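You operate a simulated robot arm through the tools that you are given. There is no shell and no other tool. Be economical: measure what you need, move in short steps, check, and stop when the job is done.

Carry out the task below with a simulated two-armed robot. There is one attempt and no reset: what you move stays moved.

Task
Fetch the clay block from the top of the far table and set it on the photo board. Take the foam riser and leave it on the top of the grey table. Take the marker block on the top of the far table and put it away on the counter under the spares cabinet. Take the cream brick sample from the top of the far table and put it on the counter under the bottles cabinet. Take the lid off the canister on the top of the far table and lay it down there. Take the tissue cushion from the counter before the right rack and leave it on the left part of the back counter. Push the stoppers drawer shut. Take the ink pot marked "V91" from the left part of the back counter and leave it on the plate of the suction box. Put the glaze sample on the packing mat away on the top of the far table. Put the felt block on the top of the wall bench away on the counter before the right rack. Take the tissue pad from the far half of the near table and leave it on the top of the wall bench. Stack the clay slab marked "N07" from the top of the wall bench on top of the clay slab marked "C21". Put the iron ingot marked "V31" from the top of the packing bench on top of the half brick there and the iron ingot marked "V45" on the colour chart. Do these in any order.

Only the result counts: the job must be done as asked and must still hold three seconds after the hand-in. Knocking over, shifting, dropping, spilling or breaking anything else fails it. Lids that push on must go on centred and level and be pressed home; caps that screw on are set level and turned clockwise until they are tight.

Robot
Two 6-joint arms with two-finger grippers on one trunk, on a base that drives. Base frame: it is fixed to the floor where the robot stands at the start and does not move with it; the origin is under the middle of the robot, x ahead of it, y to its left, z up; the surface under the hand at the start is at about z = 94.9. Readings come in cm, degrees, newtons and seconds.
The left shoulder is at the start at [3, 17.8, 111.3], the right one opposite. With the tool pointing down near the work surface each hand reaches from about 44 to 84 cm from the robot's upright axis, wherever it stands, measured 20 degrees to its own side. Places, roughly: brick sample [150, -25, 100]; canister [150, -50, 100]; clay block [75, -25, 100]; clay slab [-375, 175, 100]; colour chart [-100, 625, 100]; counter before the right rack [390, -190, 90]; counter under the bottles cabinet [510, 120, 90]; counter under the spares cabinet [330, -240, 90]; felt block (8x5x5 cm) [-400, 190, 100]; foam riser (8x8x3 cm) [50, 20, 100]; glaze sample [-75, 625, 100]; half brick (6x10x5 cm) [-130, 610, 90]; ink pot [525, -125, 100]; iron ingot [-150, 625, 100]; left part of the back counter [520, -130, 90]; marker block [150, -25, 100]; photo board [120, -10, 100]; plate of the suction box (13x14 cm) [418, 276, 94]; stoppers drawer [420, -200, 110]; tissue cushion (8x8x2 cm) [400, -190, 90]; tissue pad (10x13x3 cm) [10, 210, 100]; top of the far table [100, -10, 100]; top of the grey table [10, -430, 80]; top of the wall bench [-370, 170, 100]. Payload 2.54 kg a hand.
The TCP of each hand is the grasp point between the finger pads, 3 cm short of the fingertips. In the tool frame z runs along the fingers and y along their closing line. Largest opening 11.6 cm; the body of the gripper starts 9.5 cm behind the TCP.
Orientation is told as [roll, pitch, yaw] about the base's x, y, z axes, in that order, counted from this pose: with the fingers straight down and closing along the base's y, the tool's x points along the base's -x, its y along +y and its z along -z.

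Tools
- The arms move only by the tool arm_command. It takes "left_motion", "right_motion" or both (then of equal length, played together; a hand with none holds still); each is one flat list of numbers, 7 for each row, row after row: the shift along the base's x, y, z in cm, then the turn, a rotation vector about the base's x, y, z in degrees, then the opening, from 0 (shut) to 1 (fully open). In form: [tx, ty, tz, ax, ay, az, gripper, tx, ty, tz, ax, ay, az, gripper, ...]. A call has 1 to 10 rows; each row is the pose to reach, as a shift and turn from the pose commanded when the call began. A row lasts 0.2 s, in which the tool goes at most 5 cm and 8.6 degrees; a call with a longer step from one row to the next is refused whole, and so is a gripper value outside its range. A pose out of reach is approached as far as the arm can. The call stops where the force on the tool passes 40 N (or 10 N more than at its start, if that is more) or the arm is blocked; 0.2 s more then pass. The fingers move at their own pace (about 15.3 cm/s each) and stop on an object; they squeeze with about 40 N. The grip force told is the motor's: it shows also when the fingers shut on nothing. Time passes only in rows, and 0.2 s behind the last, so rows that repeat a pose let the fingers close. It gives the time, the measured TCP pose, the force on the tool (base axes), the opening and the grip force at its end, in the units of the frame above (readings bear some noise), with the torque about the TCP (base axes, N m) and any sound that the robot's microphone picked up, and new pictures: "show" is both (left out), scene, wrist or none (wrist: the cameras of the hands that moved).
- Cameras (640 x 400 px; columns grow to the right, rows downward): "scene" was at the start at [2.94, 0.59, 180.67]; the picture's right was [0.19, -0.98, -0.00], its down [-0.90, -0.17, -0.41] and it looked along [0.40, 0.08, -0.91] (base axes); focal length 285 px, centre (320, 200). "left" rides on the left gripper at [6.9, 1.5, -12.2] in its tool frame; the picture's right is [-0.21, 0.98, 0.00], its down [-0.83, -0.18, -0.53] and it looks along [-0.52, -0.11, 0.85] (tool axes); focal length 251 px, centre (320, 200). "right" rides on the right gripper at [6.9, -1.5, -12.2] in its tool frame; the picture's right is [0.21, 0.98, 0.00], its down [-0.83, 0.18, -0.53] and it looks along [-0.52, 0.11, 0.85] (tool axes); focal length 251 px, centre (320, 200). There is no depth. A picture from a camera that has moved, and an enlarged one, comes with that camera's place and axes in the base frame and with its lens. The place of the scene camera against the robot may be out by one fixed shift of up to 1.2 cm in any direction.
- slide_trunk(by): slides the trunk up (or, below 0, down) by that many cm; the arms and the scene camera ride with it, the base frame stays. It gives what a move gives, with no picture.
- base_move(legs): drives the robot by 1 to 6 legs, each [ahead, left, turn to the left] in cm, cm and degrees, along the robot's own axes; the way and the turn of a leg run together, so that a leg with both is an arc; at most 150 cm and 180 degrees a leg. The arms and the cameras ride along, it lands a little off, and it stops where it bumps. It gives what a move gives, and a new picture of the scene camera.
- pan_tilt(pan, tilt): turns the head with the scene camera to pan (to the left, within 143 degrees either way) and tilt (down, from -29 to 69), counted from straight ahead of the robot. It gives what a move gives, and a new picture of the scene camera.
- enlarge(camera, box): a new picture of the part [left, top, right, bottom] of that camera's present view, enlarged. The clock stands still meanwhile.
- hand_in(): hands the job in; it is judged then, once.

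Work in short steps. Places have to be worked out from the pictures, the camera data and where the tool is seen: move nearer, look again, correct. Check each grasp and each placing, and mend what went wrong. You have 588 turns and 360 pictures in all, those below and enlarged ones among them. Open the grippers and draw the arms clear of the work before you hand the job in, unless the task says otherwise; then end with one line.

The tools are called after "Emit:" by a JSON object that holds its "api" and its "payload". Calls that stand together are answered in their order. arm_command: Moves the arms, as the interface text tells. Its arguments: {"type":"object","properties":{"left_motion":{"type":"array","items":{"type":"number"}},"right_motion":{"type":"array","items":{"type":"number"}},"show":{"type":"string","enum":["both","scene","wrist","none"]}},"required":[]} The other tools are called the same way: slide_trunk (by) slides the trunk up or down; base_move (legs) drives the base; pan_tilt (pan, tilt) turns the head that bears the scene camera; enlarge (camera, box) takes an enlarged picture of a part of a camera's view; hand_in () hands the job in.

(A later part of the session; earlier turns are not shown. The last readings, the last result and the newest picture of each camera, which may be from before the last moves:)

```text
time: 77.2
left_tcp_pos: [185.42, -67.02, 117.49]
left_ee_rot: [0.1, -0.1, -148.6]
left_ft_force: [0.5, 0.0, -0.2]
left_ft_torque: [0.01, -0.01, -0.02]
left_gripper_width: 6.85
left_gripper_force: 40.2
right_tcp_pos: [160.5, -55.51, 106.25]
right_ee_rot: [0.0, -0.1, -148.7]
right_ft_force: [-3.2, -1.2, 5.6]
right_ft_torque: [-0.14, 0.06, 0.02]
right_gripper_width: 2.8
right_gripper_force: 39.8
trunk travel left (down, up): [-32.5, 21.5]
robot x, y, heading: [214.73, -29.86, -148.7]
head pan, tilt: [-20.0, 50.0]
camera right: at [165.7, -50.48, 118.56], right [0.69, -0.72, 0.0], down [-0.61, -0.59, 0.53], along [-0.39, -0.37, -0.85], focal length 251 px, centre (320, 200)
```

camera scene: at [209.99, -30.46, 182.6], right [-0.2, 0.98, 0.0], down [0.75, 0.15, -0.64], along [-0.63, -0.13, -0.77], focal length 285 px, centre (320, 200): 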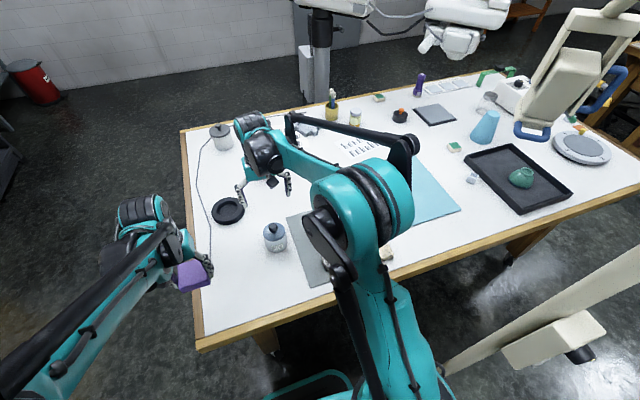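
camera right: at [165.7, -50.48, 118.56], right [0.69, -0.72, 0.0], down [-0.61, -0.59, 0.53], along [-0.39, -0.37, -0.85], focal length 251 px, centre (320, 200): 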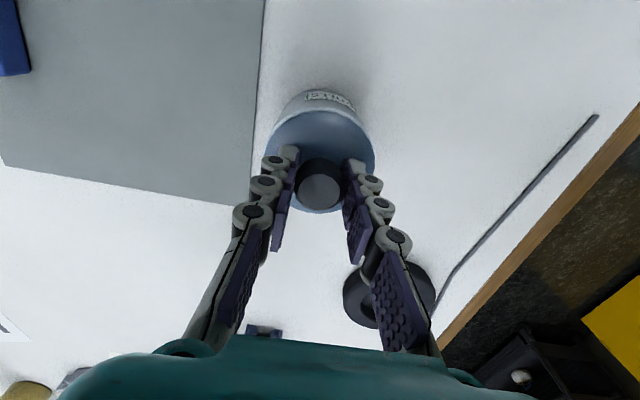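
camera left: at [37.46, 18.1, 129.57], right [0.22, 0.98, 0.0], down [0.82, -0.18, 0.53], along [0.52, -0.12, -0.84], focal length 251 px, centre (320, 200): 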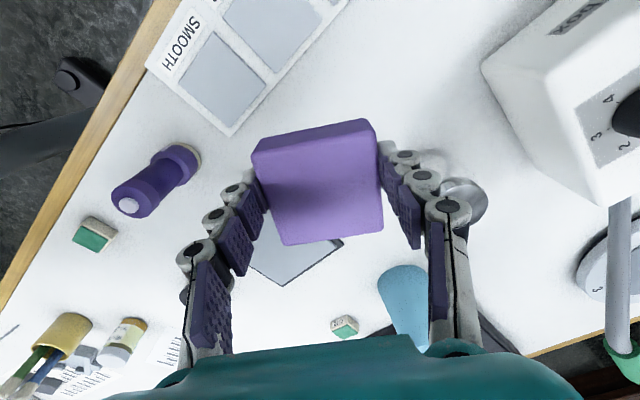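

Knob gripped (2.8 cm). I'll lift gently 3 cm and look at whether the lid comes alone.

Emit:
{"api": "arm_command", "payload": {"right_motion": [0, 0, 0.5, 0, 0, 0, 0, 0, 0, 1, 0, 0, 0, 0, 0, 0, 2, 0, 0, 0, 0, 0, 0, 3, 0, 0, 0, 0], "show": "both"}}

Emit:
{"api": "enlarge", "payload": {"camera": "scene", "box": [200, 160, 360, 290]}}

```text
time: 78.2
left_tcp_pos: [185.43, -67.05, 117.45]
left_ee_rot: [0.0, 0.0, -148.5]
left_ft_force: [0.2, 0.0, -1.3]
left_ft_torque: [0.0, 0.03, 0.0]
left_gripper_width: 6.86
left_gripper_force: 40.2
right_tcp_pos: [160.54, -55.61, 109.29]
right_ee_rot: [0.1, 0.0, -148.6]
right_ft_force: [0.7, 0.8, -1.5]
right_ft_torque: [0.02, 0.01, 0.0]
right_gripper_width: 2.78
right_gripper_force: 40.0
trunk travel left (down, up): [-32.5, 21.5]
robot x, y, heading: [214.75, -29.3, -148.5]
head pan, tilt: [-20.0, 50.0]
heard: snap
camera scene: at [209.94, -30.25, 182.6], right [-0.2, 0.98, 0.0], down [0.75, 0.15, -0.64], along [-0.63, -0.13, -0.77], focal length 285 px, centre (320, 200)
camera right: at [165.75, -50.52, 121.6], right [0.69, -0.72, 0.0], down [-0.61, -0.59, 0.53], along [-0.39, -0.37, -0.85], focal length 251 px, centre (320, 200)
```

scene: 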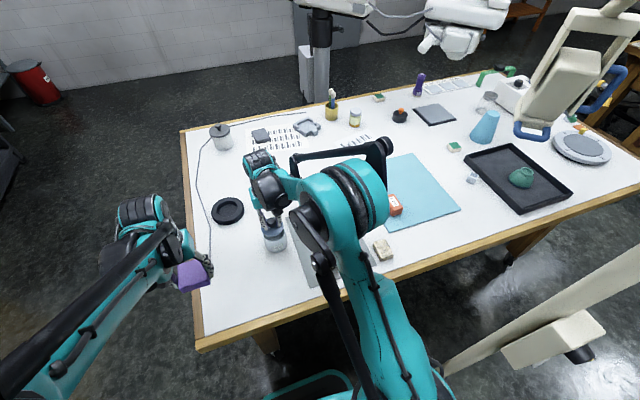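
right: 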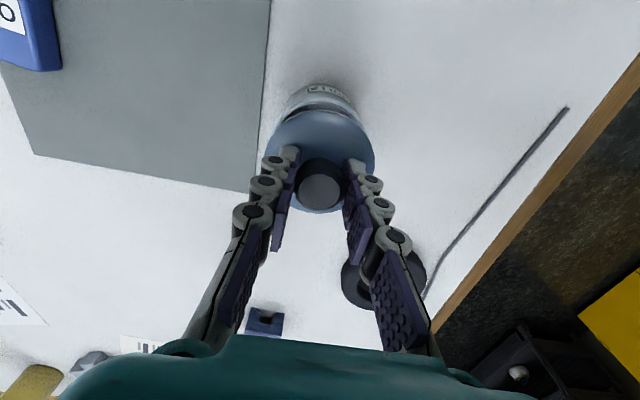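

```text
3.08 times, centred on (280, 225) of scene
camera zoom: at [209.94, -30.25, 182.6], right [-0.2, 0.98, 0.0], down [0.75, 0.15, -0.64], along [-0.63, -0.13, -0.77], focal length 877 px, centre (443, 123)
```

zoom: 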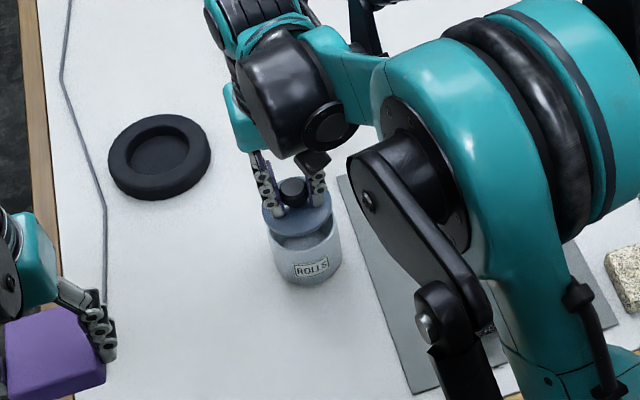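

The lid snapped off and the canister stayed. I'll lift clear and carry the lid to the bare table near [140,-64].

Emit:
{"api": "arm_command", "payload": {"right_motion": [0, 0, 3, 0, 0, 0, 0, -2, -0.8, 4, 0, 0, 0, 0, -6, -2.5, 4, 0, 0, 0, 0, -10.3, -4.2, 4, 0, 0, 0, 0, -14.5, -6, 3, 0, 0, 0, 0, -18, -7.4, 1, 0, 0, 0, 0, -20.5, -8.4, -2, 0, 0, 0, 0, -20.5, -8.4, -5, 0, 0, 0, 0], "show": "wrist"}}

```text
time: 80.0
left_tcp_pos: [185.58, -67.07, 117.43]
left_ee_rot: [0.0, 0.0, -148.6]
left_ft_force: [-0.6, 1.0, 0.2]
left_ft_torque: [-0.01, 0.02, 0.06]
left_gripper_width: 6.85
left_gripper_force: 40.0
right_tcp_pos: [141.09, -63.15, 104.39]
right_ee_rot: [0.0, -0.1, -148.6]
right_ft_force: [0.8, 0.0, -0.2]
right_ft_torque: [0.01, 0.0, -0.01]
right_gripper_width: 2.77
right_gripper_force: 40.0
right hand out of reach, approached as far as the arm can: row 7, 8
trunk travel left (down, up): [-32.5, 21.5]
robot x, y, heading: [214.89, -29.74, -148.7]
head pan, tilt: [-20.0, 50.0]
camera right: at [146.26, -58.08, 116.59], right [0.69, -0.72, 0.0], down [-0.61, -0.58, 0.54], along [-0.39, -0.37, -0.84], focal length 251 px, centre (320, 200)
```

right: 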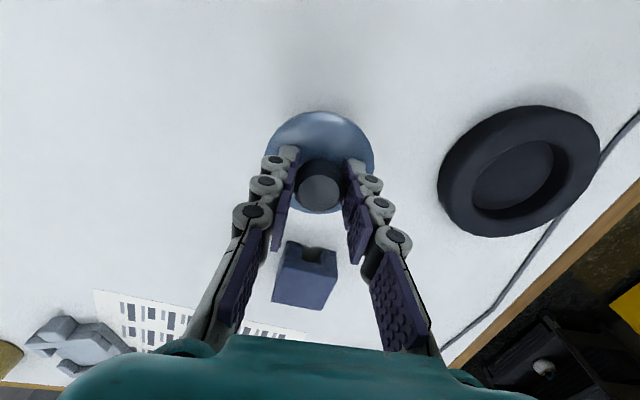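

Slightly at the reach limit; I'll pull back 4 cm and lower slowly until contact.

Emit:
{"api": "arm_command", "payload": {"right_motion": [3.5, 2, -0.5, 0, 0, 0, 0, 3.5, 2, -2.5, 0, 0, 0, 0, 3.5, 2, -4, 0, 0, 0, 0, 3.5, 2, -4.6, 0, 0, 0, 0, 3.5, 2, -5.1, 0, 0, 0, 0, 3.5, 2, -5.5, 0, 0, 0, 0], "show": "wrist"}}

```text
time: 81.4
left_tcp_pos: [185.58, -66.98, 117.5]
left_ee_rot: [-0.1, -0.1, -148.6]
left_ft_force: [0.2, 0.0, -1.1]
left_ft_torque: [0.0, -0.04, 0.02]
left_gripper_width: 6.82
left_gripper_force: 39.8
right_tcp_pos: [144.59, -61.08, 99.44]
right_ee_rot: [-0.1, -0.3, -148.5]
right_ft_force: [5.4, 3.6, 22.1]
right_ft_torque: [0.33, -0.42, -0.01]
right_gripper_width: 2.78
right_gripper_force: 40.3
trunk travel left (down, up): [-32.5, 21.5]
robot x, y, heading: [214.71, -29.3, -148.8]
head pan, tilt: [-20.0, 50.0]
stopped in row 6 (right hand): the force on the tool passed its limit at 47 N (the readings are from after the stop); the commanded pose is now the measured one
camera right: at [149.86, -56.06, 111.85], right [0.69, -0.72, 0.0], down [-0.61, -0.58, 0.54], along [-0.39, -0.37, -0.84], focal length 251 px, centre (320, 200)
```

right: 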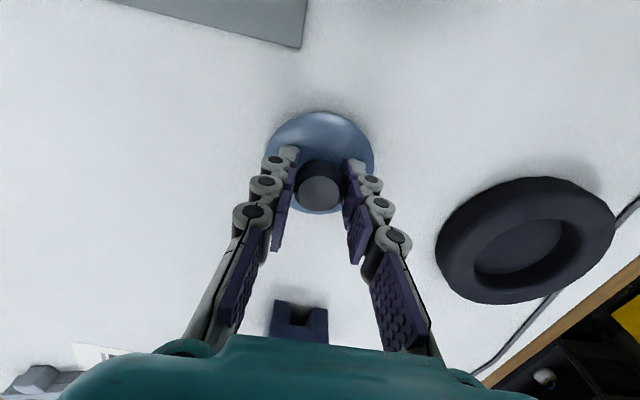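

The lid rests on the table. I'll release it, rise, and move over toward the marker block near [150,-31].

Emit:
{"api": "arm_command", "payload": {"right_motion": [0, 0, 0, 0, 0, 0, 0.5, 0, 0, 0, 0, 0, 0, 0.5, 0, 0, 4.5, 0, 0, 0, 0.5, 0, 0, 9, 0, 0, 0, 0.6, 0, 2, 13, 0, 0, 0, 1, 0.8, 6.5, 13, 0, 0, 0, 1, 1.6, 11.3, 13, 0, 0, 0, 1, 2.6, 16.1, 13, 0, 0, 0, 1, 3.5, 20.9, 13, 0, 0, 0, 1, 4.4, 25.7, 13, 0, 0, 0, 1], "show": "wrist"}}

```text
time: 83.6
left_tcp_pos: [185.58, -66.93, 117.52]
left_ee_rot: [0.0, -0.2, -148.7]
left_ft_force: [-0.3, 1.1, -1.4]
left_ft_torque: [-0.03, 0.03, 0.03]
left_gripper_width: 6.87
left_gripper_force: 40.4
right_tcp_pos: [148.87, -35.49, 112.19]
right_ee_rot: [0.0, -0.3, -148.7]
right_ft_force: [0.5, 0.1, 0.6]
right_ft_torque: [-0.06, -0.04, 0.02]
right_gripper_width: 11.6
right_gripper_force: 0.0
trunk travel left (down, up): [-32.5, 21.5]
robot x, y, heading: [215.0, -29.38, -148.7]
head pan, tilt: [-20.0, 50.0]
camera right: at [154.09, -30.35, 124.55], right [0.69, -0.72, 0.0], down [-0.61, -0.58, 0.54], along [-0.39, -0.37, -0.84], focal length 251 px, centre (320, 200)
```

right: 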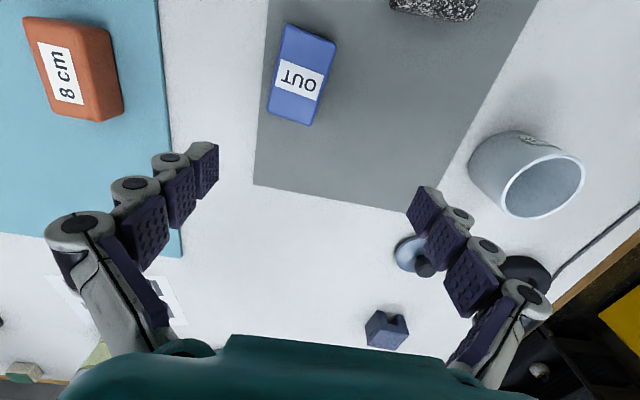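

Marker block "OUT" is at about [150.8,-31.2]. I'll centre, descend and grip.

Emit:
{"api": "arm_command", "payload": {"right_motion": [1, 2.1, 0, 0, 0, -2.5, 1, 1.9, 4.3, -2, 0, 0, -5, 1, 1.9, 4.3, -6, 0, 0, -5, 1, 1.9, 4.3, -10, 0, 0, -5, 1, 1.9, 4.3, -12.7, 0, 0, -5, 1, 1.9, 4.3, -12.7, 0, 0, -5, 0, 1.9, 4.3, -12.7, 0, 0, -5, 0, 1.9, 4.3, -12.7, 0, 0, -5, 0], "show": "wrist"}}

```text
time: 85.4
left_tcp_pos: [185.57, -67.0, 117.35]
left_ee_rot: [0.0, 0.0, -148.6]
left_ft_force: [0.2, 0.3, -0.8]
left_ft_torque: [0.02, 0.0, 0.0]
left_gripper_width: 6.87
left_gripper_force: 39.9
right_tcp_pos: [150.62, -31.07, 99.5]
right_ee_rot: [0.0, -0.3, -153.6]
right_ft_force: [0.5, 0.7, 0.4]
right_ft_torque: [-0.03, 0.01, 0.02]
right_gripper_width: 4.83
right_gripper_force: 39.9
trunk travel left (down, up): [-32.5, 21.5]
robot x, y, heading: [215.15, -29.44, -148.5]
head pan, tilt: [-20.0, 50.0]
camera right: at [156.29, -26.58, 111.83], right [0.63, -0.78, 0.0], down [-0.66, -0.53, 0.54], along [-0.42, -0.34, -0.84], focal length 251 px, centre (320, 200)
```

right: 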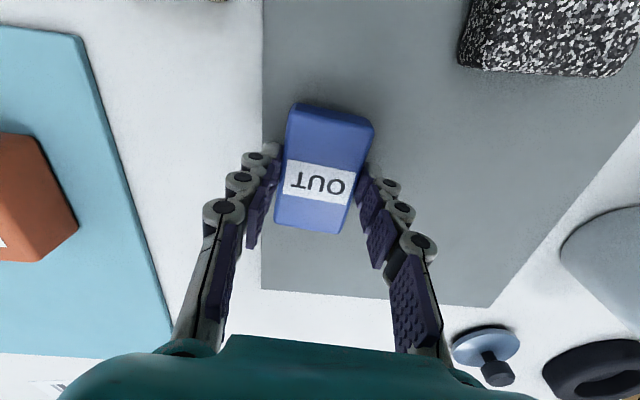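

Marker block held. I'll lift, tuck the hand, and drive off toward the grey table with the foam riser.

Emit:
{"api": "arm_command", "payload": {"right_motion": [0, 0, 5, 0, 0, 0, 0, 0, 0, 10, 0, 0, 0, 0, 2, 0, 14.5, 0, 0, 0, 0, 5, 1, 18, 0, 0, 2, 0, 9, 2, 19.5, 0, 0, 5, 0, 13, 2, 19.5, 0, 0, 5, 0], "show": "none"}}

Emit:
{"api": "base_move", "payload": {"legs": [[-45, 0, 0], [0, 100, 0], [150, 0, 0], [60, 0, 0], [0, 0, 58.6], [0, -100, 0]]}}

Emit:
{"api": "pan_tilt", "payload": {"pan": 0, "tilt": 25}}

```text
time: 86.8
left_tcp_pos: [185.68, -67.0, 117.54]
left_ee_rot: [0.0, -0.1, -148.6]
left_ft_force: [0.7, -0.5, -0.1]
left_ft_torque: [0.0, 0.02, -0.01]
left_gripper_width: 6.87
left_gripper_force: 40.2
right_tcp_pos: [163.93, -29.26, 119.18]
right_ee_rot: [0.0, -0.3, -148.7]
right_ft_force: [0.6, -0.5, 0.5]
right_ft_torque: [-0.03, 0.03, 0.0]
right_gripper_width: 4.86
right_gripper_force: 39.7
trunk travel left (down, up): [-32.5, 21.5]
robot x, y, heading: [214.85, -29.7, -148.5]
head pan, tilt: [-20.0, 50.0]
```

```text
time: 111.5
left_tcp_pos: [44.25, -242.98, 117.42]
left_ee_rot: [0.0, 0.0, -90.1]
left_ft_force: [0.5, 0.1, -0.2]
left_ft_torque: [-0.04, -0.01, -0.02]
left_gripper_width: 6.88
left_gripper_force: 40.0
right_tcp_pos: [0.44, -241.76, 119.06]
right_ee_rot: [0.0, -0.3, -90.2]
right_ft_force: [-0.1, 0.1, -1.0]
right_ft_torque: [0.02, -0.04, 0.0]
right_gripper_width: 4.84
right_gripper_force: 40.3
trunk travel left (down, up): [-32.5, 21.5]
robot x, y, heading: [27.84, -198.45, -90.4]
head pan, tilt: [-20.0, 50.0]
camera scene: at [25.18, -203.28, 182.6], right [-0.94, 0.34, 0.0], down [0.26, 0.72, -0.64], along [-0.22, -0.6, -0.77], focal length 285 px, centre (320, 200)
```

scene: 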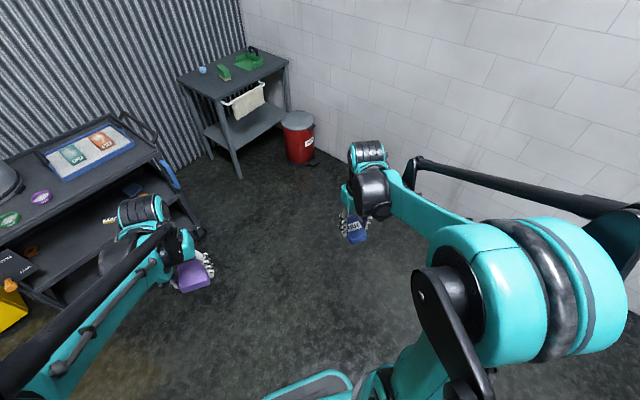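

```text
time: 112.4
left_tcp_pos: [44.36, -242.96, 117.5]
left_ee_rot: [0.1, 0.0, -90.1]
left_ft_force: [0.1, -0.6, -0.4]
left_ft_torque: [0.01, -0.01, 0.03]
left_gripper_width: 6.85
left_gripper_force: 40.4
right_tcp_pos: [0.41, -241.82, 119.1]
right_ee_rot: [0.1, -0.3, -90.3]
right_ft_force: [0.1, 0.1, -1.1]
right_ft_torque: [0.04, -0.02, -0.01]
right_gripper_width: 4.87
right_gripper_force: 40.5
trunk travel left (down, up): [-32.5, 21.5]
robot x, y, heading: [27.65, -198.61, -90.2]
head pan, tilt: [0.0, 25.0]
camera scene: at [27.85, -205.27, 186.34], right [-1.0, 0.0, 0.0], down [0.0, 0.42, -0.91], along [0.0, -0.91, -0.42], focal length 285 px, centre (320, 200)
```

scene: 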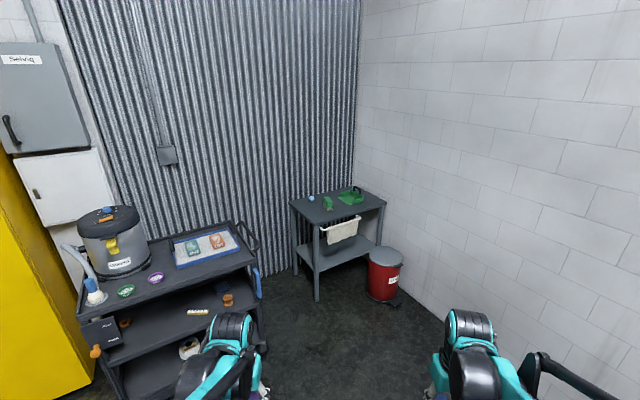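

Grey table seen: front corner ≈[31,-388], right corner ≈[-28,-426]; bin to its right. I'll drive straight up facing it at about [15,-345].

Emit:
{"api": "base_move", "payload": {"legs": [[80, -12, 0], [64, 0, 0]]}}

Emit:
{"api": "slide_trunk", "payload": {"by": -14}}

Emit:
{"api": "pan_tilt", "payload": {"pan": 0, "tilt": 55}}

```text
time: 119.9
left_tcp_pos: [30.92, -387.49, 117.43]
left_ee_rot: [0.1, 0.0, -90.7]
left_ft_force: [-0.3, 0.6, -0.9]
left_ft_torque: [0.02, 0.04, -0.03]
left_gripper_width: 6.87
left_gripper_force: 39.9
right_tcp_pos: [-12.8, -385.9, 118.94]
right_ee_rot: [0.0, -0.2, -90.6]
right_ft_force: [0.7, 0.7, -0.7]
right_ft_torque: [-0.02, 0.01, 0.01]
right_gripper_width: 4.85
right_gripper_force: 39.9
trunk travel left (down, up): [-32.5, 21.5]
robot x, y, heading: [14.89, -343.01, -90.5]
head pan, tilt: [0.0, 25.0]
camera scene: at [14.86, -349.64, 186.34], right [-1.0, 0.01, 0.0], down [0.01, 0.42, -0.91], along [-0.01, -0.91, -0.42], focal length 285 px, centre (320, 200)
```

scene: 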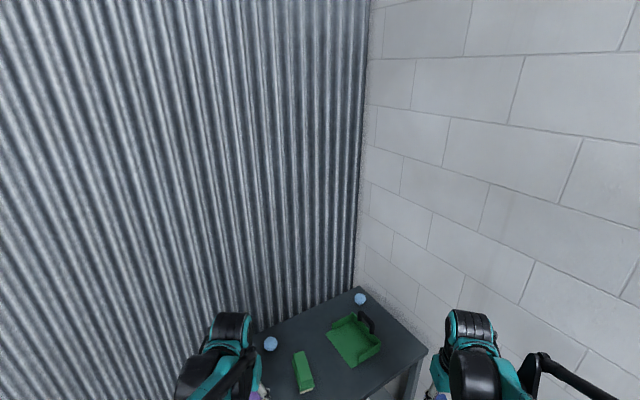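

```text
time: 121.6
left_tcp_pos: [30.97, -387.43, 103.48]
left_ee_rot: [0.0, -0.1, -90.6]
left_ft_force: [0.9, -0.5, 0.1]
left_ft_torque: [0.02, 0.01, -0.01]
left_gripper_width: 6.84
left_gripper_force: 39.7
right_tcp_pos: [-12.78, -385.81, 105.24]
right_ee_rot: [0.0, -0.4, -90.7]
right_ft_force: [1.3, -0.7, -0.4]
right_ft_torque: [0.03, -0.01, -0.03]
right_gripper_width: 4.85
right_gripper_force: 39.8
trunk travel left (down, up): [-18.5, 35.5]
robot x, y, heading: [14.49, -342.9, -91.0]
head pan, tilt: [0.0, 25.0]
```

```text
time: 122.6
left_tcp_pos: [30.86, -387.49, 103.46]
left_ee_rot: [0.0, 0.0, -90.6]
left_ft_force: [0.9, -0.1, -0.7]
left_ft_torque: [-0.02, 0.0, 0.0]
left_gripper_width: 6.85
left_gripper_force: 40.0
right_tcp_pos: [-12.69, -385.92, 105.08]
right_ee_rot: [0.0, -0.3, -90.7]
right_ft_force: [-0.2, 1.1, -0.4]
right_ft_torque: [-0.03, 0.0, 0.0]
right_gripper_width: 4.84
right_gripper_force: 40.2
trunk travel left (down, up): [-18.5, 35.5]
robot x, y, heading: [14.57, -342.81, -90.6]
head pan, tilt: [0.0, 55.0]
camera scene: at [14.89, -347.59, 167.95], right [-1.0, 0.01, 0.0], down [0.01, 0.82, -0.57], along [-0.01, -0.57, -0.82], focal length 285 px, centre (320, 200)
```

scene: 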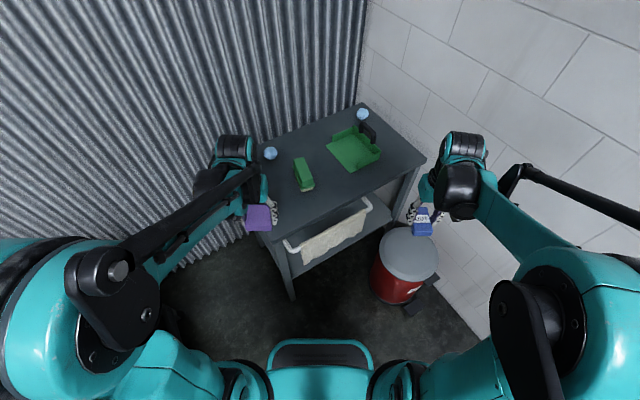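

The grey table top seems about z≈77. A bare spot near its front-left corner is around [25,-406]; I'll bring the foam over it and down to TCP z≈86 for a check.

Emit:
{"api": "arm_command", "payload": {"left_motion": [-1.2, -3.7, 0, 0, 0, 0, 0, -2.4, -7.4, 0, 0, 0, 0, 0, -3.6, -11.1, -1, 0, 0, 0, 0, -4.7, -14.8, -3, 0, 0, 0, 0, -5.9, -18.5, -6, 0, 0, 0, 0, -5.9, -18.5, -10, 0, 0, 0, 0, -5.9, -18.5, -14, 0, 0, 0, 0, -5.9, -18.5, -17.5, 0, 0, 0, 0], "show": "both"}}

```text
time: 124.4
left_tcp_pos: [25.01, -406.11, 85.95]
left_ee_rot: [0.0, 0.0, -90.7]
left_ft_force: [0.2, 0.3, -1.1]
left_ft_torque: [-0.04, 0.02, 0.02]
left_gripper_width: 6.84
left_gripper_force: 39.6
right_tcp_pos: [-12.71, -385.85, 105.05]
right_ee_rot: [0.0, -0.2, -90.7]
right_ft_force: [0.1, -0.2, -0.4]
right_ft_torque: [0.04, 0.0, -0.01]
right_gripper_width: 4.86
right_gripper_force: 39.9
trunk travel left (down, up): [-18.5, 35.5]
robot x, y, heading: [14.79, -342.97, -90.6]
head pan, tilt: [0.0, 55.0]
camera scene: at [14.9, -347.64, 167.94], right [-1.0, 0.01, 0.0], down [0.01, 0.82, -0.57], along [-0.01, -0.57, -0.82], focal length 285 px, centre (320, 200)
camera left: at [26.62, -399.17, 97.96], right [0.97, -0.23, 0.0], down [-0.19, -0.82, 0.53], along [-0.12, -0.52, -0.85], focal length 251 px, centre (320, 200)
```

scene: 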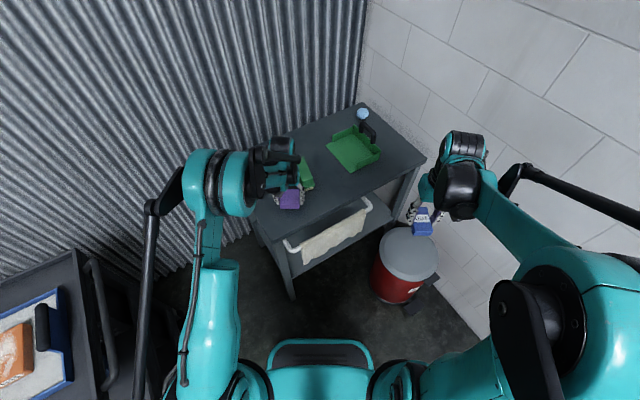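
left: 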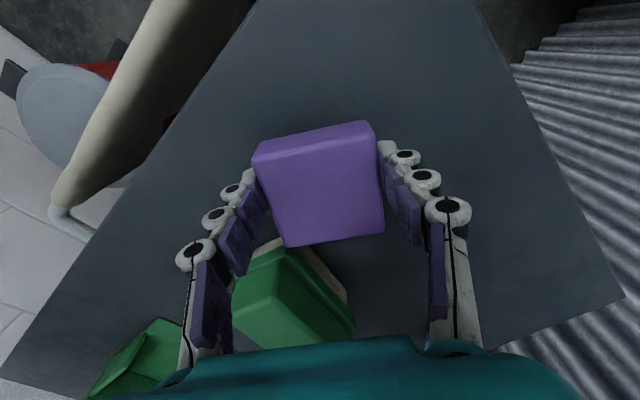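

The green brush is close to the left finger, so I'll shift 3 cm back and 1.5 cm to the side, then lower until contact.

Emit:
{"api": "arm_command", "payload": {"left_motion": [1.5, 3, 0, 0, 0, 0, 0, 1.5, 3, -2.5, 0, 0, 0, 0, 1.5, 3, -4.2, 0, 0, 0, 0, 1.5, 3, -5, 0, 0, 0, 0, 1.5, 3, -5.6, 0, 0, 0, 0, 1.5, 3, -6.2, 0, 0, 0, 0, 1.5, 3, -6.8, 0, 0, 0, 0], "show": "wrist"}}

```text
time: 125.1
left_tcp_pos: [26.46, -403.09, 82.87]
left_ee_rot: [0.2, 0.0, -90.7]
left_ft_force: [-1.0, 2.8, 29.6]
left_ft_torque: [-0.12, -0.11, -0.01]
left_gripper_width: 6.86
left_gripper_force: 39.7
right_tcp_pos: [-12.7, -385.8, 105.16]
right_ee_rot: [-0.1, -0.3, -90.7]
right_ft_force: [0.4, 0.1, -0.6]
right_ft_torque: [0.06, 0.01, -0.02]
right_gripper_width: 4.86
right_gripper_force: 40.2
trunk travel left (down, up): [-18.5, 35.5]
robot x, y, heading: [14.96, -343.26, -90.8]
head pan, tilt: [0.0, 55.0]
stopped in row 3 (left hand): the force on the tool passed its limit at 81 N (the readings are from after the stop); the commanded pose is now the measured one
camera left: at [28.15, -396.11, 94.97], right [0.97, -0.23, 0.0], down [-0.19, -0.82, 0.54], along [-0.12, -0.52, -0.84], focal length 251 px, centre (320, 200)
```

left: 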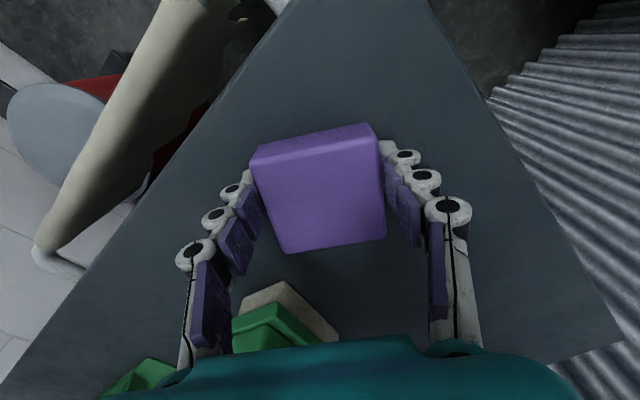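

Contact with the table. I'll open and lift straight up.

Emit:
{"api": "arm_command", "payload": {"left_motion": [0, 0, 0, 0, 0, 0, 0.85, 0, 0, 0, 0, 0, 0, 0.85, 0, 0, 4, 0, 0, 0, 0.85, 0, 0, 9, 0, 0, 0, 0.9, 0, 0, 14, 0, 0, 0, 1, 1, 4, 18, 0, 0, 0, 1, 2, 8, 20, 0, 0, 0, 1], "show": "wrist"}}

```text
refused: row 6 steps farther than a row can; nothing moved
```

Refused for one long row; I'll resend with shorter steps.

Emit:
{"api": "arm_command", "payload": {"left_motion": [0, 0, 0, 0, 0, 0, 0.85, 0, 0, 0, 0, 0, 0, 0.85, 0, 0, 4, 0, 0, 0, 0.85, 0, 0, 8.5, 0, 0, 0, 0.9, 0, 0, 13, 0, 0, 0, 1, 0.5, 3, 16.5, 0, 0, 0, 1, 1.5, 7, 18.5, 0, 0, 0, 1, 2.5, 11, 20, 0, 0, 0, 1], "show": "wrist"}}

```text
time: 126.9
left_tcp_pos: [29.13, -391.99, 102.9]
left_ee_rot: [0.1, -0.2, -90.8]
left_ft_force: [0.1, 0.2, 0.7]
left_ft_torque: [-0.09, -0.04, 0.01]
left_gripper_width: 11.62
left_gripper_force: 0.0
right_tcp_pos: [-12.82, -385.72, 105.15]
right_ee_rot: [-0.1, -0.4, -90.8]
right_ft_force: [-0.7, 0.5, -1.1]
right_ft_torque: [-0.06, -0.02, -0.01]
right_gripper_width: 4.84
right_gripper_force: 40.5
trunk travel left (down, up): [-18.5, 35.5]
robot x, y, heading: [15.07, -342.12, -90.7]
head pan, tilt: [0.0, 55.0]
camera left: at [30.7, -384.99, 114.9], right [0.97, -0.23, 0.0], down [-0.19, -0.82, 0.54], along [-0.12, -0.52, -0.84], focal length 251 px, centre (320, 200)
```

left: 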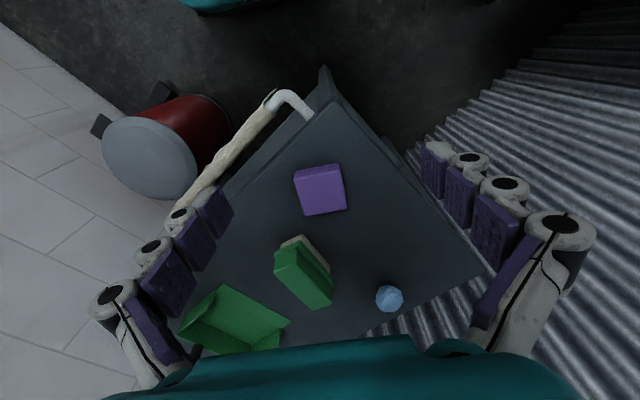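

Foam riser done. I'll raise the trunk again and drive to the spares counter to put down the marker block.

Emit:
{"api": "slide_trunk", "payload": {"by": 14}}

Emit:
{"api": "base_move", "payload": {"legs": [[-144, 0, 0], [0, 0, 32], [52, 0, 0], [0, 150, 0], [0, 75, 0], [48, 0, 0]]}}

Emit:
{"api": "pan_tilt", "payload": {"pan": 0, "tilt": 40}}

```text
time: 128.6
left_tcp_pos: [29.09, -392.14, 116.7]
left_ee_rot: [0.1, -0.1, -90.6]
left_ft_force: [-0.5, 0.4, -0.2]
left_ft_torque: [0.01, -0.01, -0.01]
left_gripper_width: 11.58
left_gripper_force: 0.1
right_tcp_pos: [-12.7, -385.89, 119.05]
right_ee_rot: [0.0, -0.2, -90.7]
right_ft_force: [0.3, 0.0, 0.4]
right_ft_torque: [0.0, 0.02, 0.06]
right_gripper_width: 4.84
right_gripper_force: 39.6
trunk travel left (down, up): [-32.5, 21.5]
robot x, y, heading: [15.02, -343.07, -90.7]
head pan, tilt: [0.0, 55.0]
```

```text
time: 153.1
left_tcp_pos: [298.89, -201.21, 116.82]
left_ee_rot: [0.1, -0.1, -58.8]
left_ft_force: [0.2, -0.3, 0.3]
left_ft_torque: [0.02, -0.01, -0.02]
left_gripper_width: 11.6
left_gripper_force: 0.1
right_tcp_pos: [260.1, -217.92, 119.01]
right_ee_rot: [0.0, -0.3, -58.9]
right_ft_force: [-0.2, -0.5, 0.9]
right_ft_torque: [0.01, 0.02, -0.01]
right_gripper_width: 4.84
right_gripper_force: 40.1
trunk travel left (down, up): [-32.5, 21.5]
robot x, y, heading: [260.65, -166.71, -58.9]
head pan, tilt: [0.0, 55.0]
camera scene: at [263.11, -170.96, 181.94], right [-0.86, -0.52, 0.0], down [-0.42, 0.7, -0.57], along [0.3, -0.49, -0.82], focal length 285 px, centre (320, 200)
```

scene: 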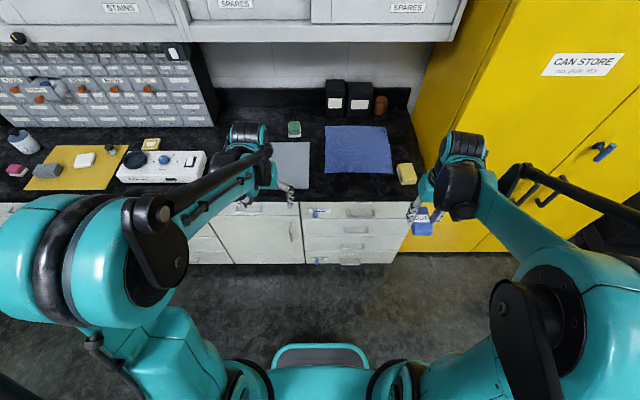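

```text
time: 153.9
left_tcp_pos: [298.85, -201.05, 116.8]
left_ee_rot: [0.2, -0.1, -58.8]
left_ft_force: [0.2, 0.6, 0.4]
left_ft_torque: [0.0, 0.02, -0.01]
left_gripper_width: 11.6
left_gripper_force: 0.1
right_tcp_pos: [260.05, -217.86, 119.17]
right_ee_rot: [0.0, -0.2, -58.9]
right_ft_force: [-0.7, -0.1, -0.7]
right_ft_torque: [-0.03, -0.02, 0.06]
right_gripper_width: 4.85
right_gripper_force: 39.8
trunk travel left (down, up): [-32.5, 21.5]
robot x, y, heading: [260.59, -166.93, -58.8]
head pan, tilt: [0.0, 40.0]
camera scene: at [263.72, -171.99, 184.01], right [-0.86, -0.52, 0.0], down [-0.33, 0.55, -0.77], along [0.4, -0.66, -0.64], focal length 285 px, centre (320, 200)
```

scene: 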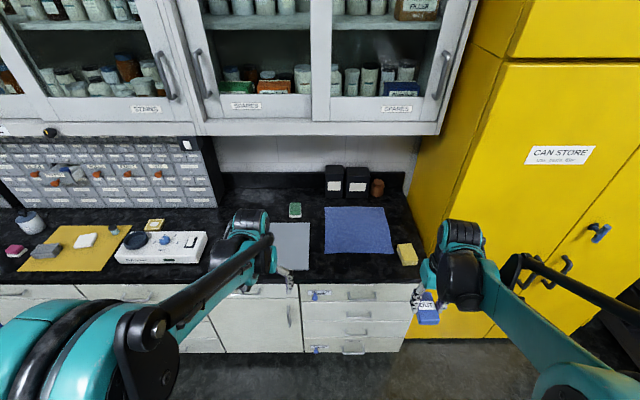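

The bare strip in front of the blue mat, at ≈[293,-236.5], is clear and under the SPARES doors. I'll move closer so the right hand can reach comfortably.

Emit:
{"api": "base_move", "payload": {"legs": [[16, 14, 0]]}}

Emit:
{"api": "slide_trunk", "payload": {"by": -6}}

```text
time: 155.5
left_tcp_pos: [319.17, -207.48, 116.75]
left_ee_rot: [0.0, -0.1, -58.8]
left_ft_force: [1.0, -1.0, -0.1]
left_ft_torque: [0.03, 0.02, -0.01]
left_gripper_width: 11.6
left_gripper_force: 0.0
right_tcp_pos: [280.4, -224.4, 119.12]
right_ee_rot: [-0.1, -0.2, -58.8]
right_ft_force: [-0.5, 0.6, -0.4]
right_ft_torque: [0.0, 0.01, -0.01]
right_gripper_width: 4.86
right_gripper_force: 39.7
trunk travel left (down, up): [-32.5, 21.5]
robot x, y, heading: [281.59, -173.38, -58.9]
head pan, tilt: [0.0, 40.0]
camera scene: at [284.03, -178.52, 184.01], right [-0.86, -0.52, 0.0], down [-0.33, 0.55, -0.77], along [0.4, -0.66, -0.64], focal length 285 px, centre (320, 200)
```

scene: 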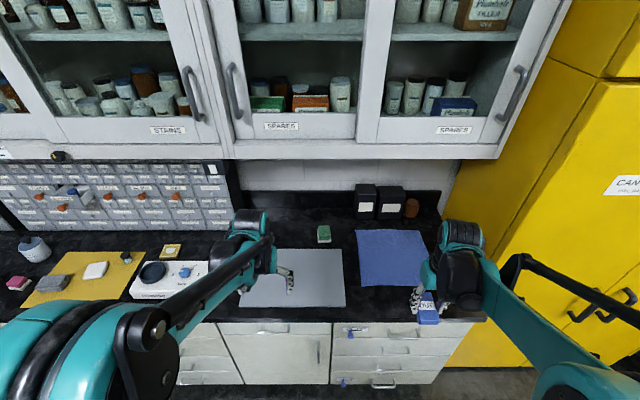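

```text
time: 156.5
left_tcp_pos: [319.12, -207.58, 110.77]
left_ee_rot: [0.2, -0.2, -58.8]
left_ft_force: [0.1, -0.2, -0.5]
left_ft_torque: [0.01, 0.02, 0.01]
left_gripper_width: 11.6
left_gripper_force: 0.1
right_tcp_pos: [280.38, -224.38, 113.13]
right_ee_rot: [0.0, -0.3, -58.8]
right_ft_force: [0.4, -0.6, 0.5]
right_ft_torque: [0.01, 0.02, 0.0]
right_gripper_width: 4.85
right_gripper_force: 40.4
trunk travel left (down, up): [-26.5, 27.5]
robot x, y, heading: [281.27, -173.06, -58.9]
head pan, tilt: [0.0, 40.0]
```

I'll move the marker block over the strip at ≈[295.8,-236.4] and lower partway.

Emit:
{"api": "arm_command", "payload": {"right_motion": [3.8, -3, 0, 0, 0, 0, 0, 7.7, -6, 0, 0, 0, 0, 0, 11.5, -9, -1, 0, 0, 0, 0, 15.4, -12, -3, 0, 0, 0, 0, 15.4, -12, -7.5, 0, 0, 0, 0, 15.4, -12, -12, 0, 0, 0, 0], "show": "both"}}

```text
refused: row 4 steps farther than a row can; nothing moved
```

Emit:
{"api": "arm_command", "payload": {"right_motion": [3.8, -3, 0, 0, 0, 0, 0, 7.7, -6, 0, 0, 0, 0, 0, 11.5, -9, 0, 0, 0, 0, 0, 15.4, -12, 0, 0, 0, 0, 0, 15.4, -12, -4.5, 0, 0, 0, 0, 15.4, -12, -9, 0, 0, 0, 0, 15.4, -12, -13, 0, 0, 0, 0], "show": "both"}}

```text
time: 158.1
left_tcp_pos: [319.1, -207.59, 110.71]
left_ee_rot: [0.1, 0.0, -58.8]
left_ft_force: [-0.4, 0.5, 0.6]
left_ft_torque: [0.03, 0.0, -0.02]
left_gripper_width: 11.6
left_gripper_force: 0.1
right_tcp_pos: [295.82, -236.42, 99.84]
right_ee_rot: [0.0, -0.2, -58.8]
right_ft_force: [0.4, -1.0, -0.3]
right_ft_torque: [0.03, 0.0, 0.0]
right_gripper_width: 4.83
right_gripper_force: 39.9
trunk travel left (down, up): [-26.5, 27.5]
robot x, y, heading: [281.36, -173.14, -58.9]
head pan, tilt: [0.0, 40.0]
camera scene: at [283.95, -178.59, 178.01], right [-0.86, -0.52, 0.0], down [-0.33, 0.55, -0.77], along [0.4, -0.65, -0.64], focal length 285 px, centre (320, 200)
camera right: at [290.96, -231.13, 112.19], right [0.72, 0.69, 0.0], down [0.58, -0.61, 0.54], along [0.37, -0.39, -0.84], focal length 251 px, centre (320, 200)
```

scene: 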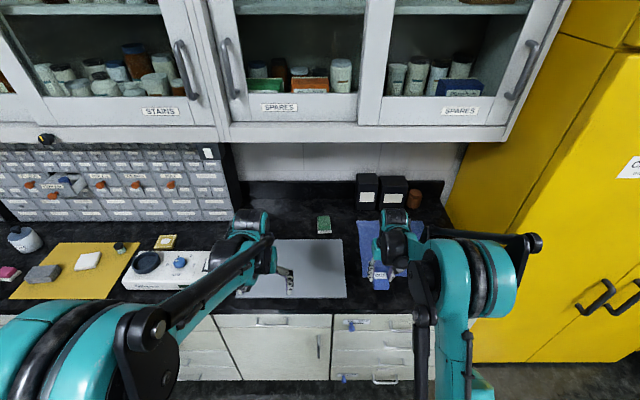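
right: 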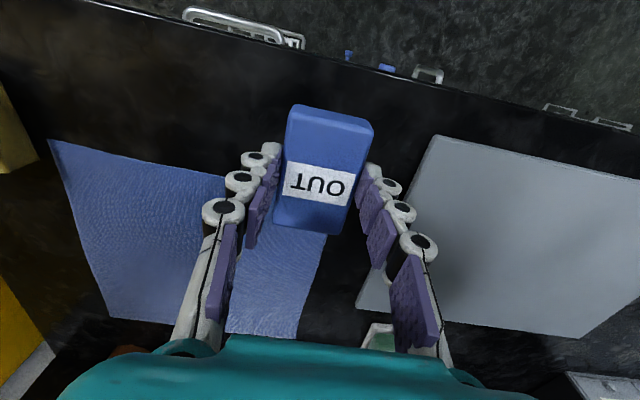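

Just a little overlap with the blue mat's edge; I'll shift 1.2 cm toward the front edge, then lower to contact.

Emit:
{"api": "arm_command", "payload": {"right_motion": [0, 1.5, -1, 0, 0, 0, 0, 0, 1.5, -3, 0, 0, 0, 0, 0, 1.5, -4.5, 0, 0, 0, 0, 0, 1.5, -5, 0, 0, 0, 0, 0, 1.5, -5.4, 0, 0, 0, 0, 0, 1.5, -5.8, 0, 0, 0, 0], "show": "wrist"}}

```text
time: 159.5
left_tcp_pos: [319.3, -207.59, 110.76]
left_ee_rot: [0.2, -0.2, -58.8]
left_ft_force: [-0.5, 0.2, -0.4]
left_ft_torque: [0.01, 0.0, -0.02]
left_gripper_width: 11.58
left_gripper_force: 0.0
right_tcp_pos: [295.71, -234.92, 94.28]
right_ee_rot: [0.1, -0.3, -58.8]
right_ft_force: [-0.4, -0.4, 0.1]
right_ft_torque: [0.0, 0.01, 0.0]
right_gripper_width: 4.87
right_gripper_force: 39.9
trunk travel left (down, up): [-26.5, 27.5]
robot x, y, heading: [280.67, -173.08, -58.5]
head pan, tilt: [0.0, 40.0]
camera right: at [290.92, -229.59, 106.51], right [0.72, 0.69, 0.0], down [0.58, -0.61, 0.54], along [0.37, -0.39, -0.84], focal length 251 px, centre (320, 200)
```

right: 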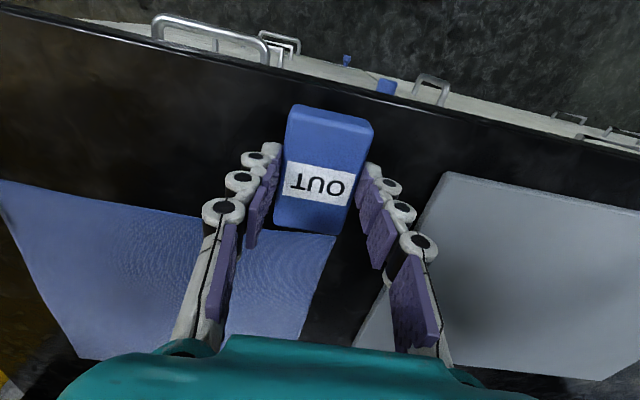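

No contact yet; continuing down in small steps until it touches.

Emit:
{"api": "arm_command", "payload": {"right_motion": [0, 0, -0.4, 0, 0, 0, 0, 0, 0, -0.8, 0, 0, 0, 0, 0, 0, -1.2, 0, 0, 0, 0, 0, 0, -1.6, 0, 0, 0, 0, 0, 0, -2, 0, 0, 0, 0, 0, 0, -2.4, 0, 0, 0, 0, 0, 0, -2.8, 0, 0, 0, 0], "show": "wrist"}}

```text
time: 161.1
left_tcp_pos: [319.04, -207.43, 110.77]
left_ee_rot: [-0.1, -0.1, -58.8]
left_ft_force: [-0.3, -1.4, 0.4]
left_ft_torque: [0.0, 0.03, -0.04]
left_gripper_width: 11.62
left_gripper_force: 0.0
right_tcp_pos: [295.65, -234.83, 91.57]
right_ee_rot: [-0.1, -0.5, -58.8]
right_ft_force: [0.9, -6.2, 34.3]
right_ft_torque: [-0.15, -0.01, 0.01]
right_gripper_width: 4.9
right_gripper_force: 39.8
trunk travel left (down, up): [-26.5, 27.5]
robot x, y, heading: [280.81, -173.16, -58.6]
head pan, tilt: [0.0, 40.0]
camera right: at [290.86, -229.44, 103.91], right [0.72, 0.69, 0.0], down [0.58, -0.61, 0.54], along [0.37, -0.39, -0.84], focal length 251 px, centre (320, 200)
```

right: 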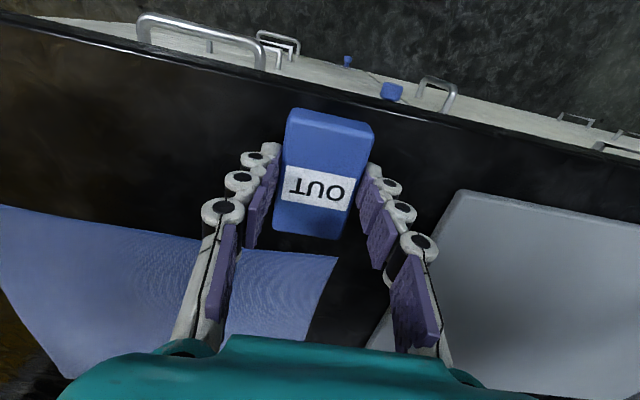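

Contact. I'll release and lift clear.

Emit:
{"api": "arm_command", "payload": {"right_motion": [0, 0, 0.2, 0, 0, 0, 0.6, 0, 0, 0.2, 0, 0, 0, 0.6, 0, 0, 4, 0, 0, 0, 0.6, 0, 0, 8.5, 0, 0, 0, 0.7, 0, 0, 13, 0, 0, 0, 1, 0, 0, 17.5, 0, 0, 0, 1, -4, 3, 20, 0, 0, 0, 1, -8, 6, 21, 0, 0, 0, 1], "show": "wrist"}}

Emit:
{"api": "slide_trunk", "payload": {"by": 6}}

Emit:
{"api": "pan_tilt", "payload": {"pan": 35, "tilt": 35}}

```text
refused: row 7 steps farther than a row can; nothing moved
```

```text
time: 162.1
left_tcp_pos: [319.08, -207.48, 116.77]
left_ee_rot: [0.1, 0.0, -58.8]
left_ft_force: [-0.1, 0.0, -0.1]
left_ft_torque: [0.02, 0.03, -0.01]
left_gripper_width: 11.58
left_gripper_force: 0.0
right_tcp_pos: [295.75, -234.78, 97.38]
right_ee_rot: [-0.1, -0.3, -58.8]
right_ft_force: [-0.2, 0.1, -0.6]
right_ft_torque: [0.02, -0.04, 0.0]
right_gripper_width: 4.82
right_gripper_force: 40.5
trunk travel left (down, up): [-32.5, 21.5]
robot x, y, heading: [280.85, -173.18, -59.0]
head pan, tilt: [0.0, 40.0]
```

```text
time: 163.1
left_tcp_pos: [319.07, -207.58, 116.82]
left_ee_rot: [0.2, 0.0, -58.8]
left_ft_force: [-0.6, 0.2, 0.3]
left_ft_torque: [0.03, 0.01, -0.01]
left_gripper_width: 11.58
left_gripper_force: 0.0
right_tcp_pos: [295.75, -234.92, 97.53]
right_ee_rot: [0.0, -0.4, -58.9]
right_ft_force: [0.3, 0.9, -0.8]
right_ft_torque: [0.0, 0.0, 0.04]
right_gripper_width: 4.84
right_gripper_force: 40.1
trunk travel left (down, up): [-32.5, 21.5]
robot x, y, heading: [280.91, -173.44, -59.0]
head pan, tilt: [35.0, 35.0]
camera scene: at [287.61, -174.79, 184.77], right [-0.4, -0.91, 0.0], down [-0.52, 0.23, -0.82], along [0.75, -0.33, -0.57], focal length 285 px, centre (320, 200)
```

scene: 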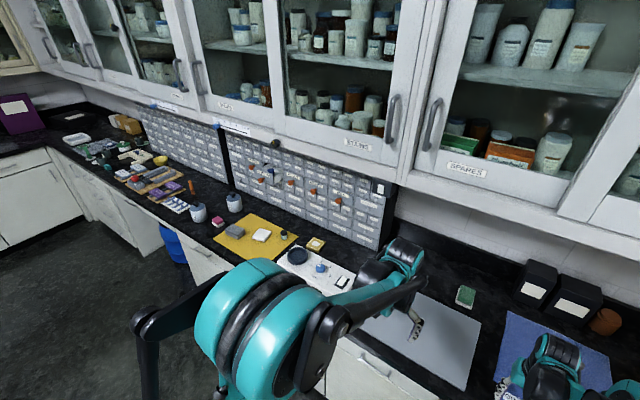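

The lift row was refused (too long), and the trunk raised the block 6 cm still in the grip. I'll lower it again to contact and release properly.

Emit:
{"api": "arm_command", "payload": {"right_motion": [0, 0, -3, 0, 0, 0, 0, 0, 0, -5, 0, 0, 0, 0, 0, 0, -5.5, 0, 0, 0, 0, 0, 0, -5.9, 0, 0, 0, 0, 0, 0, -5.9, 0, 0, 0, 0.6, 0, 0, -5.9, 0, 0, 0, 0.6, 0, 0, -2, 0, 0, 0, 0.6, 0, 0, 2.5, 0, 0, 0, 0.7, 0, 0, 7, 0, 0, 0, 1, 0, 0, 11.5, 0, 0, 0, 1], "show": "wrist"}}

```text
time: 165.3
left_tcp_pos: [319.21, -207.43, 116.71]
left_ee_rot: [0.1, -0.1, -58.7]
left_ft_force: [-0.6, -0.3, 1.3]
left_ft_torque: [-0.05, 0.01, 0.01]
left_gripper_width: 11.59
left_gripper_force: 0.1
right_tcp_pos: [295.69, -234.64, 108.91]
right_ee_rot: [-0.1, -0.3, -58.8]
right_ft_force: [0.2, 0.5, 0.6]
right_ft_torque: [0.01, 0.0, 0.05]
right_gripper_width: 11.59
right_gripper_force: 0.0
trunk travel left (down, up): [-32.5, 21.5]
robot x, y, heading: [280.76, -173.12, -59.0]
head pan, tilt: [35.0, 35.0]
camera right: at [290.94, -229.33, 121.22], right [0.72, 0.69, 0.0], down [0.58, -0.61, 0.54], along [0.37, -0.39, -0.84], focal length 251 px, centre (320, 200)
```

right: 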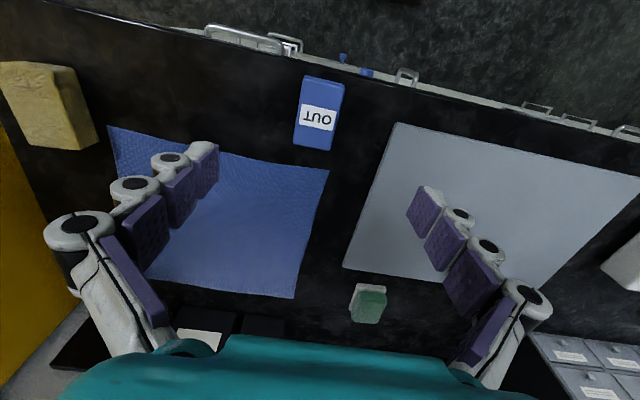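

Marker block placed. I'll raise the right hand and look closely at the right rack's drawers and the cushion.

Emit:
{"api": "arm_command", "payload": {"right_motion": [0, 0, 4, 0, 0, 0, 1, -3, 2, 7, 0, 0, 0, 1, -6, 4, 10, 0, 0, 0, 1, -9, 6, 10, 0, 0, 0, 1], "show": "none"}}

Emit:
{"api": "enlarge", "payload": {"camera": "scene", "box": [200, 120, 400, 260]}}

```text
time: 166.3
left_tcp_pos: [319.03, -207.42, 116.75]
left_ee_rot: [0.1, 0.0, -58.9]
left_ft_force: [-0.2, -0.7, -0.1]
left_ft_torque: [-0.02, 0.01, -0.02]
left_gripper_width: 11.61
left_gripper_force: 0.0
right_tcp_pos: [286.53, -228.73, 119.09]
right_ee_rot: [0.0, -0.3, -58.7]
right_ft_force: [0.2, 0.7, -0.3]
right_ft_torque: [-0.04, -0.04, 0.01]
right_gripper_width: 11.57
right_gripper_force: 0.0
trunk travel left (down, up): [-32.5, 21.5]
robot x, y, heading: [281.04, -173.42, -58.8]
head pan, tilt: [35.0, 35.0]
```

```text
2.86 times, centred on (300, 190) of scene
camera zoom: at [287.45, -174.64, 184.78], right [-0.4, -0.92, 0.0], down [-0.52, 0.23, -0.82], along [0.75, -0.33, -0.57], focal length 814 px, centre (377, 229)
```

zoom: 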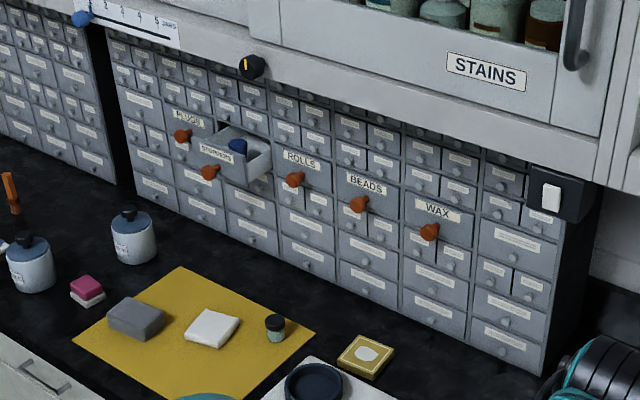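

The stoppers drawer's orange knob is at ≈[414,-197,110], and the white cushion sits on the yellow sheet ≈[397,-191]. I'll slide left along the counter to face them.

Emit:
{"api": "base_move", "payload": {"legs": [[0, 75, 0], [12, 0, 0]]}}

Emit:
{"api": "pan_tilt", "payload": {"pan": 10, "tilt": 45}}

```text
time: 171.2
left_tcp_pos: [389.62, -179.01, 116.77]
left_ee_rot: [0.2, -0.1, -58.7]
left_ft_force: [-0.8, 0.7, 0.4]
left_ft_torque: [0.05, 0.0, -0.01]
left_gripper_width: 11.59
left_gripper_force: 0.1
right_tcp_pos: [357.07, -200.24, 119.06]
right_ee_rot: [0.0, -0.3, -58.8]
right_ft_force: [-0.3, -0.8, -1.2]
right_ft_torque: [0.04, 0.01, -0.02]
right_gripper_width: 11.61
right_gripper_force: 0.1
trunk travel left (down, up): [-32.5, 21.5]
robot x, y, heading: [351.12, -144.48, -58.8]
head pan, tilt: [35.0, 35.0]
camera scene: at [358.05, -146.23, 184.77], right [-0.4, -0.92, 0.0], down [-0.53, 0.23, -0.82], along [0.75, -0.33, -0.57], focal length 285 px, centre (320, 200)
```

scene: 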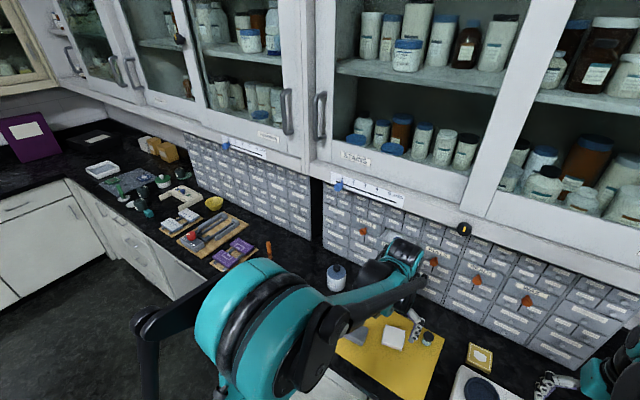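

```text
time: 172.1
left_tcp_pos: [389.58, -178.89, 116.91]
left_ee_rot: [0.2, -0.1, -58.8]
left_ft_force: [0.1, 0.7, 0.4]
left_ft_torque: [0.0, 0.02, 0.02]
left_gripper_width: 11.61
left_gripper_force: 0.1
right_tcp_pos: [357.03, -200.2, 119.01]
right_ee_rot: [-0.1, -0.3, -58.8]
right_ft_force: [0.2, 1.5, 0.1]
right_ft_torque: [-0.02, -0.02, 0.01]
right_gripper_width: 11.61
right_gripper_force: 0.1
trunk travel left (down, up): [-32.5, 21.5]
robot x, y, heading: [351.49, -144.63, -59.0]
head pan, tilt: [10.0, 45.0]
camera scene: at [355.33, -148.7, 183.29], right [-0.75, -0.66, 0.0], down [-0.47, 0.53, -0.71], along [0.47, -0.53, -0.71], focal length 285 px, centre (320, 200)
```

scene: 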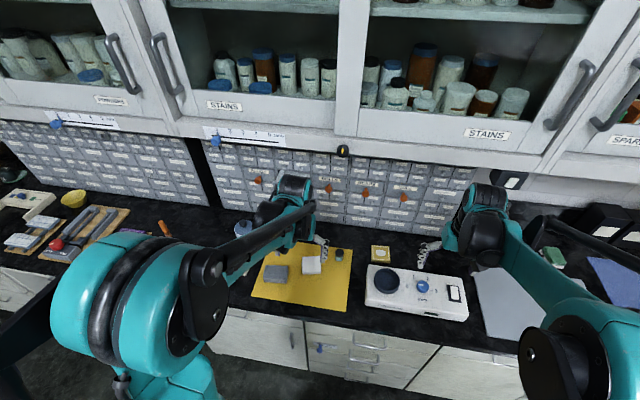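

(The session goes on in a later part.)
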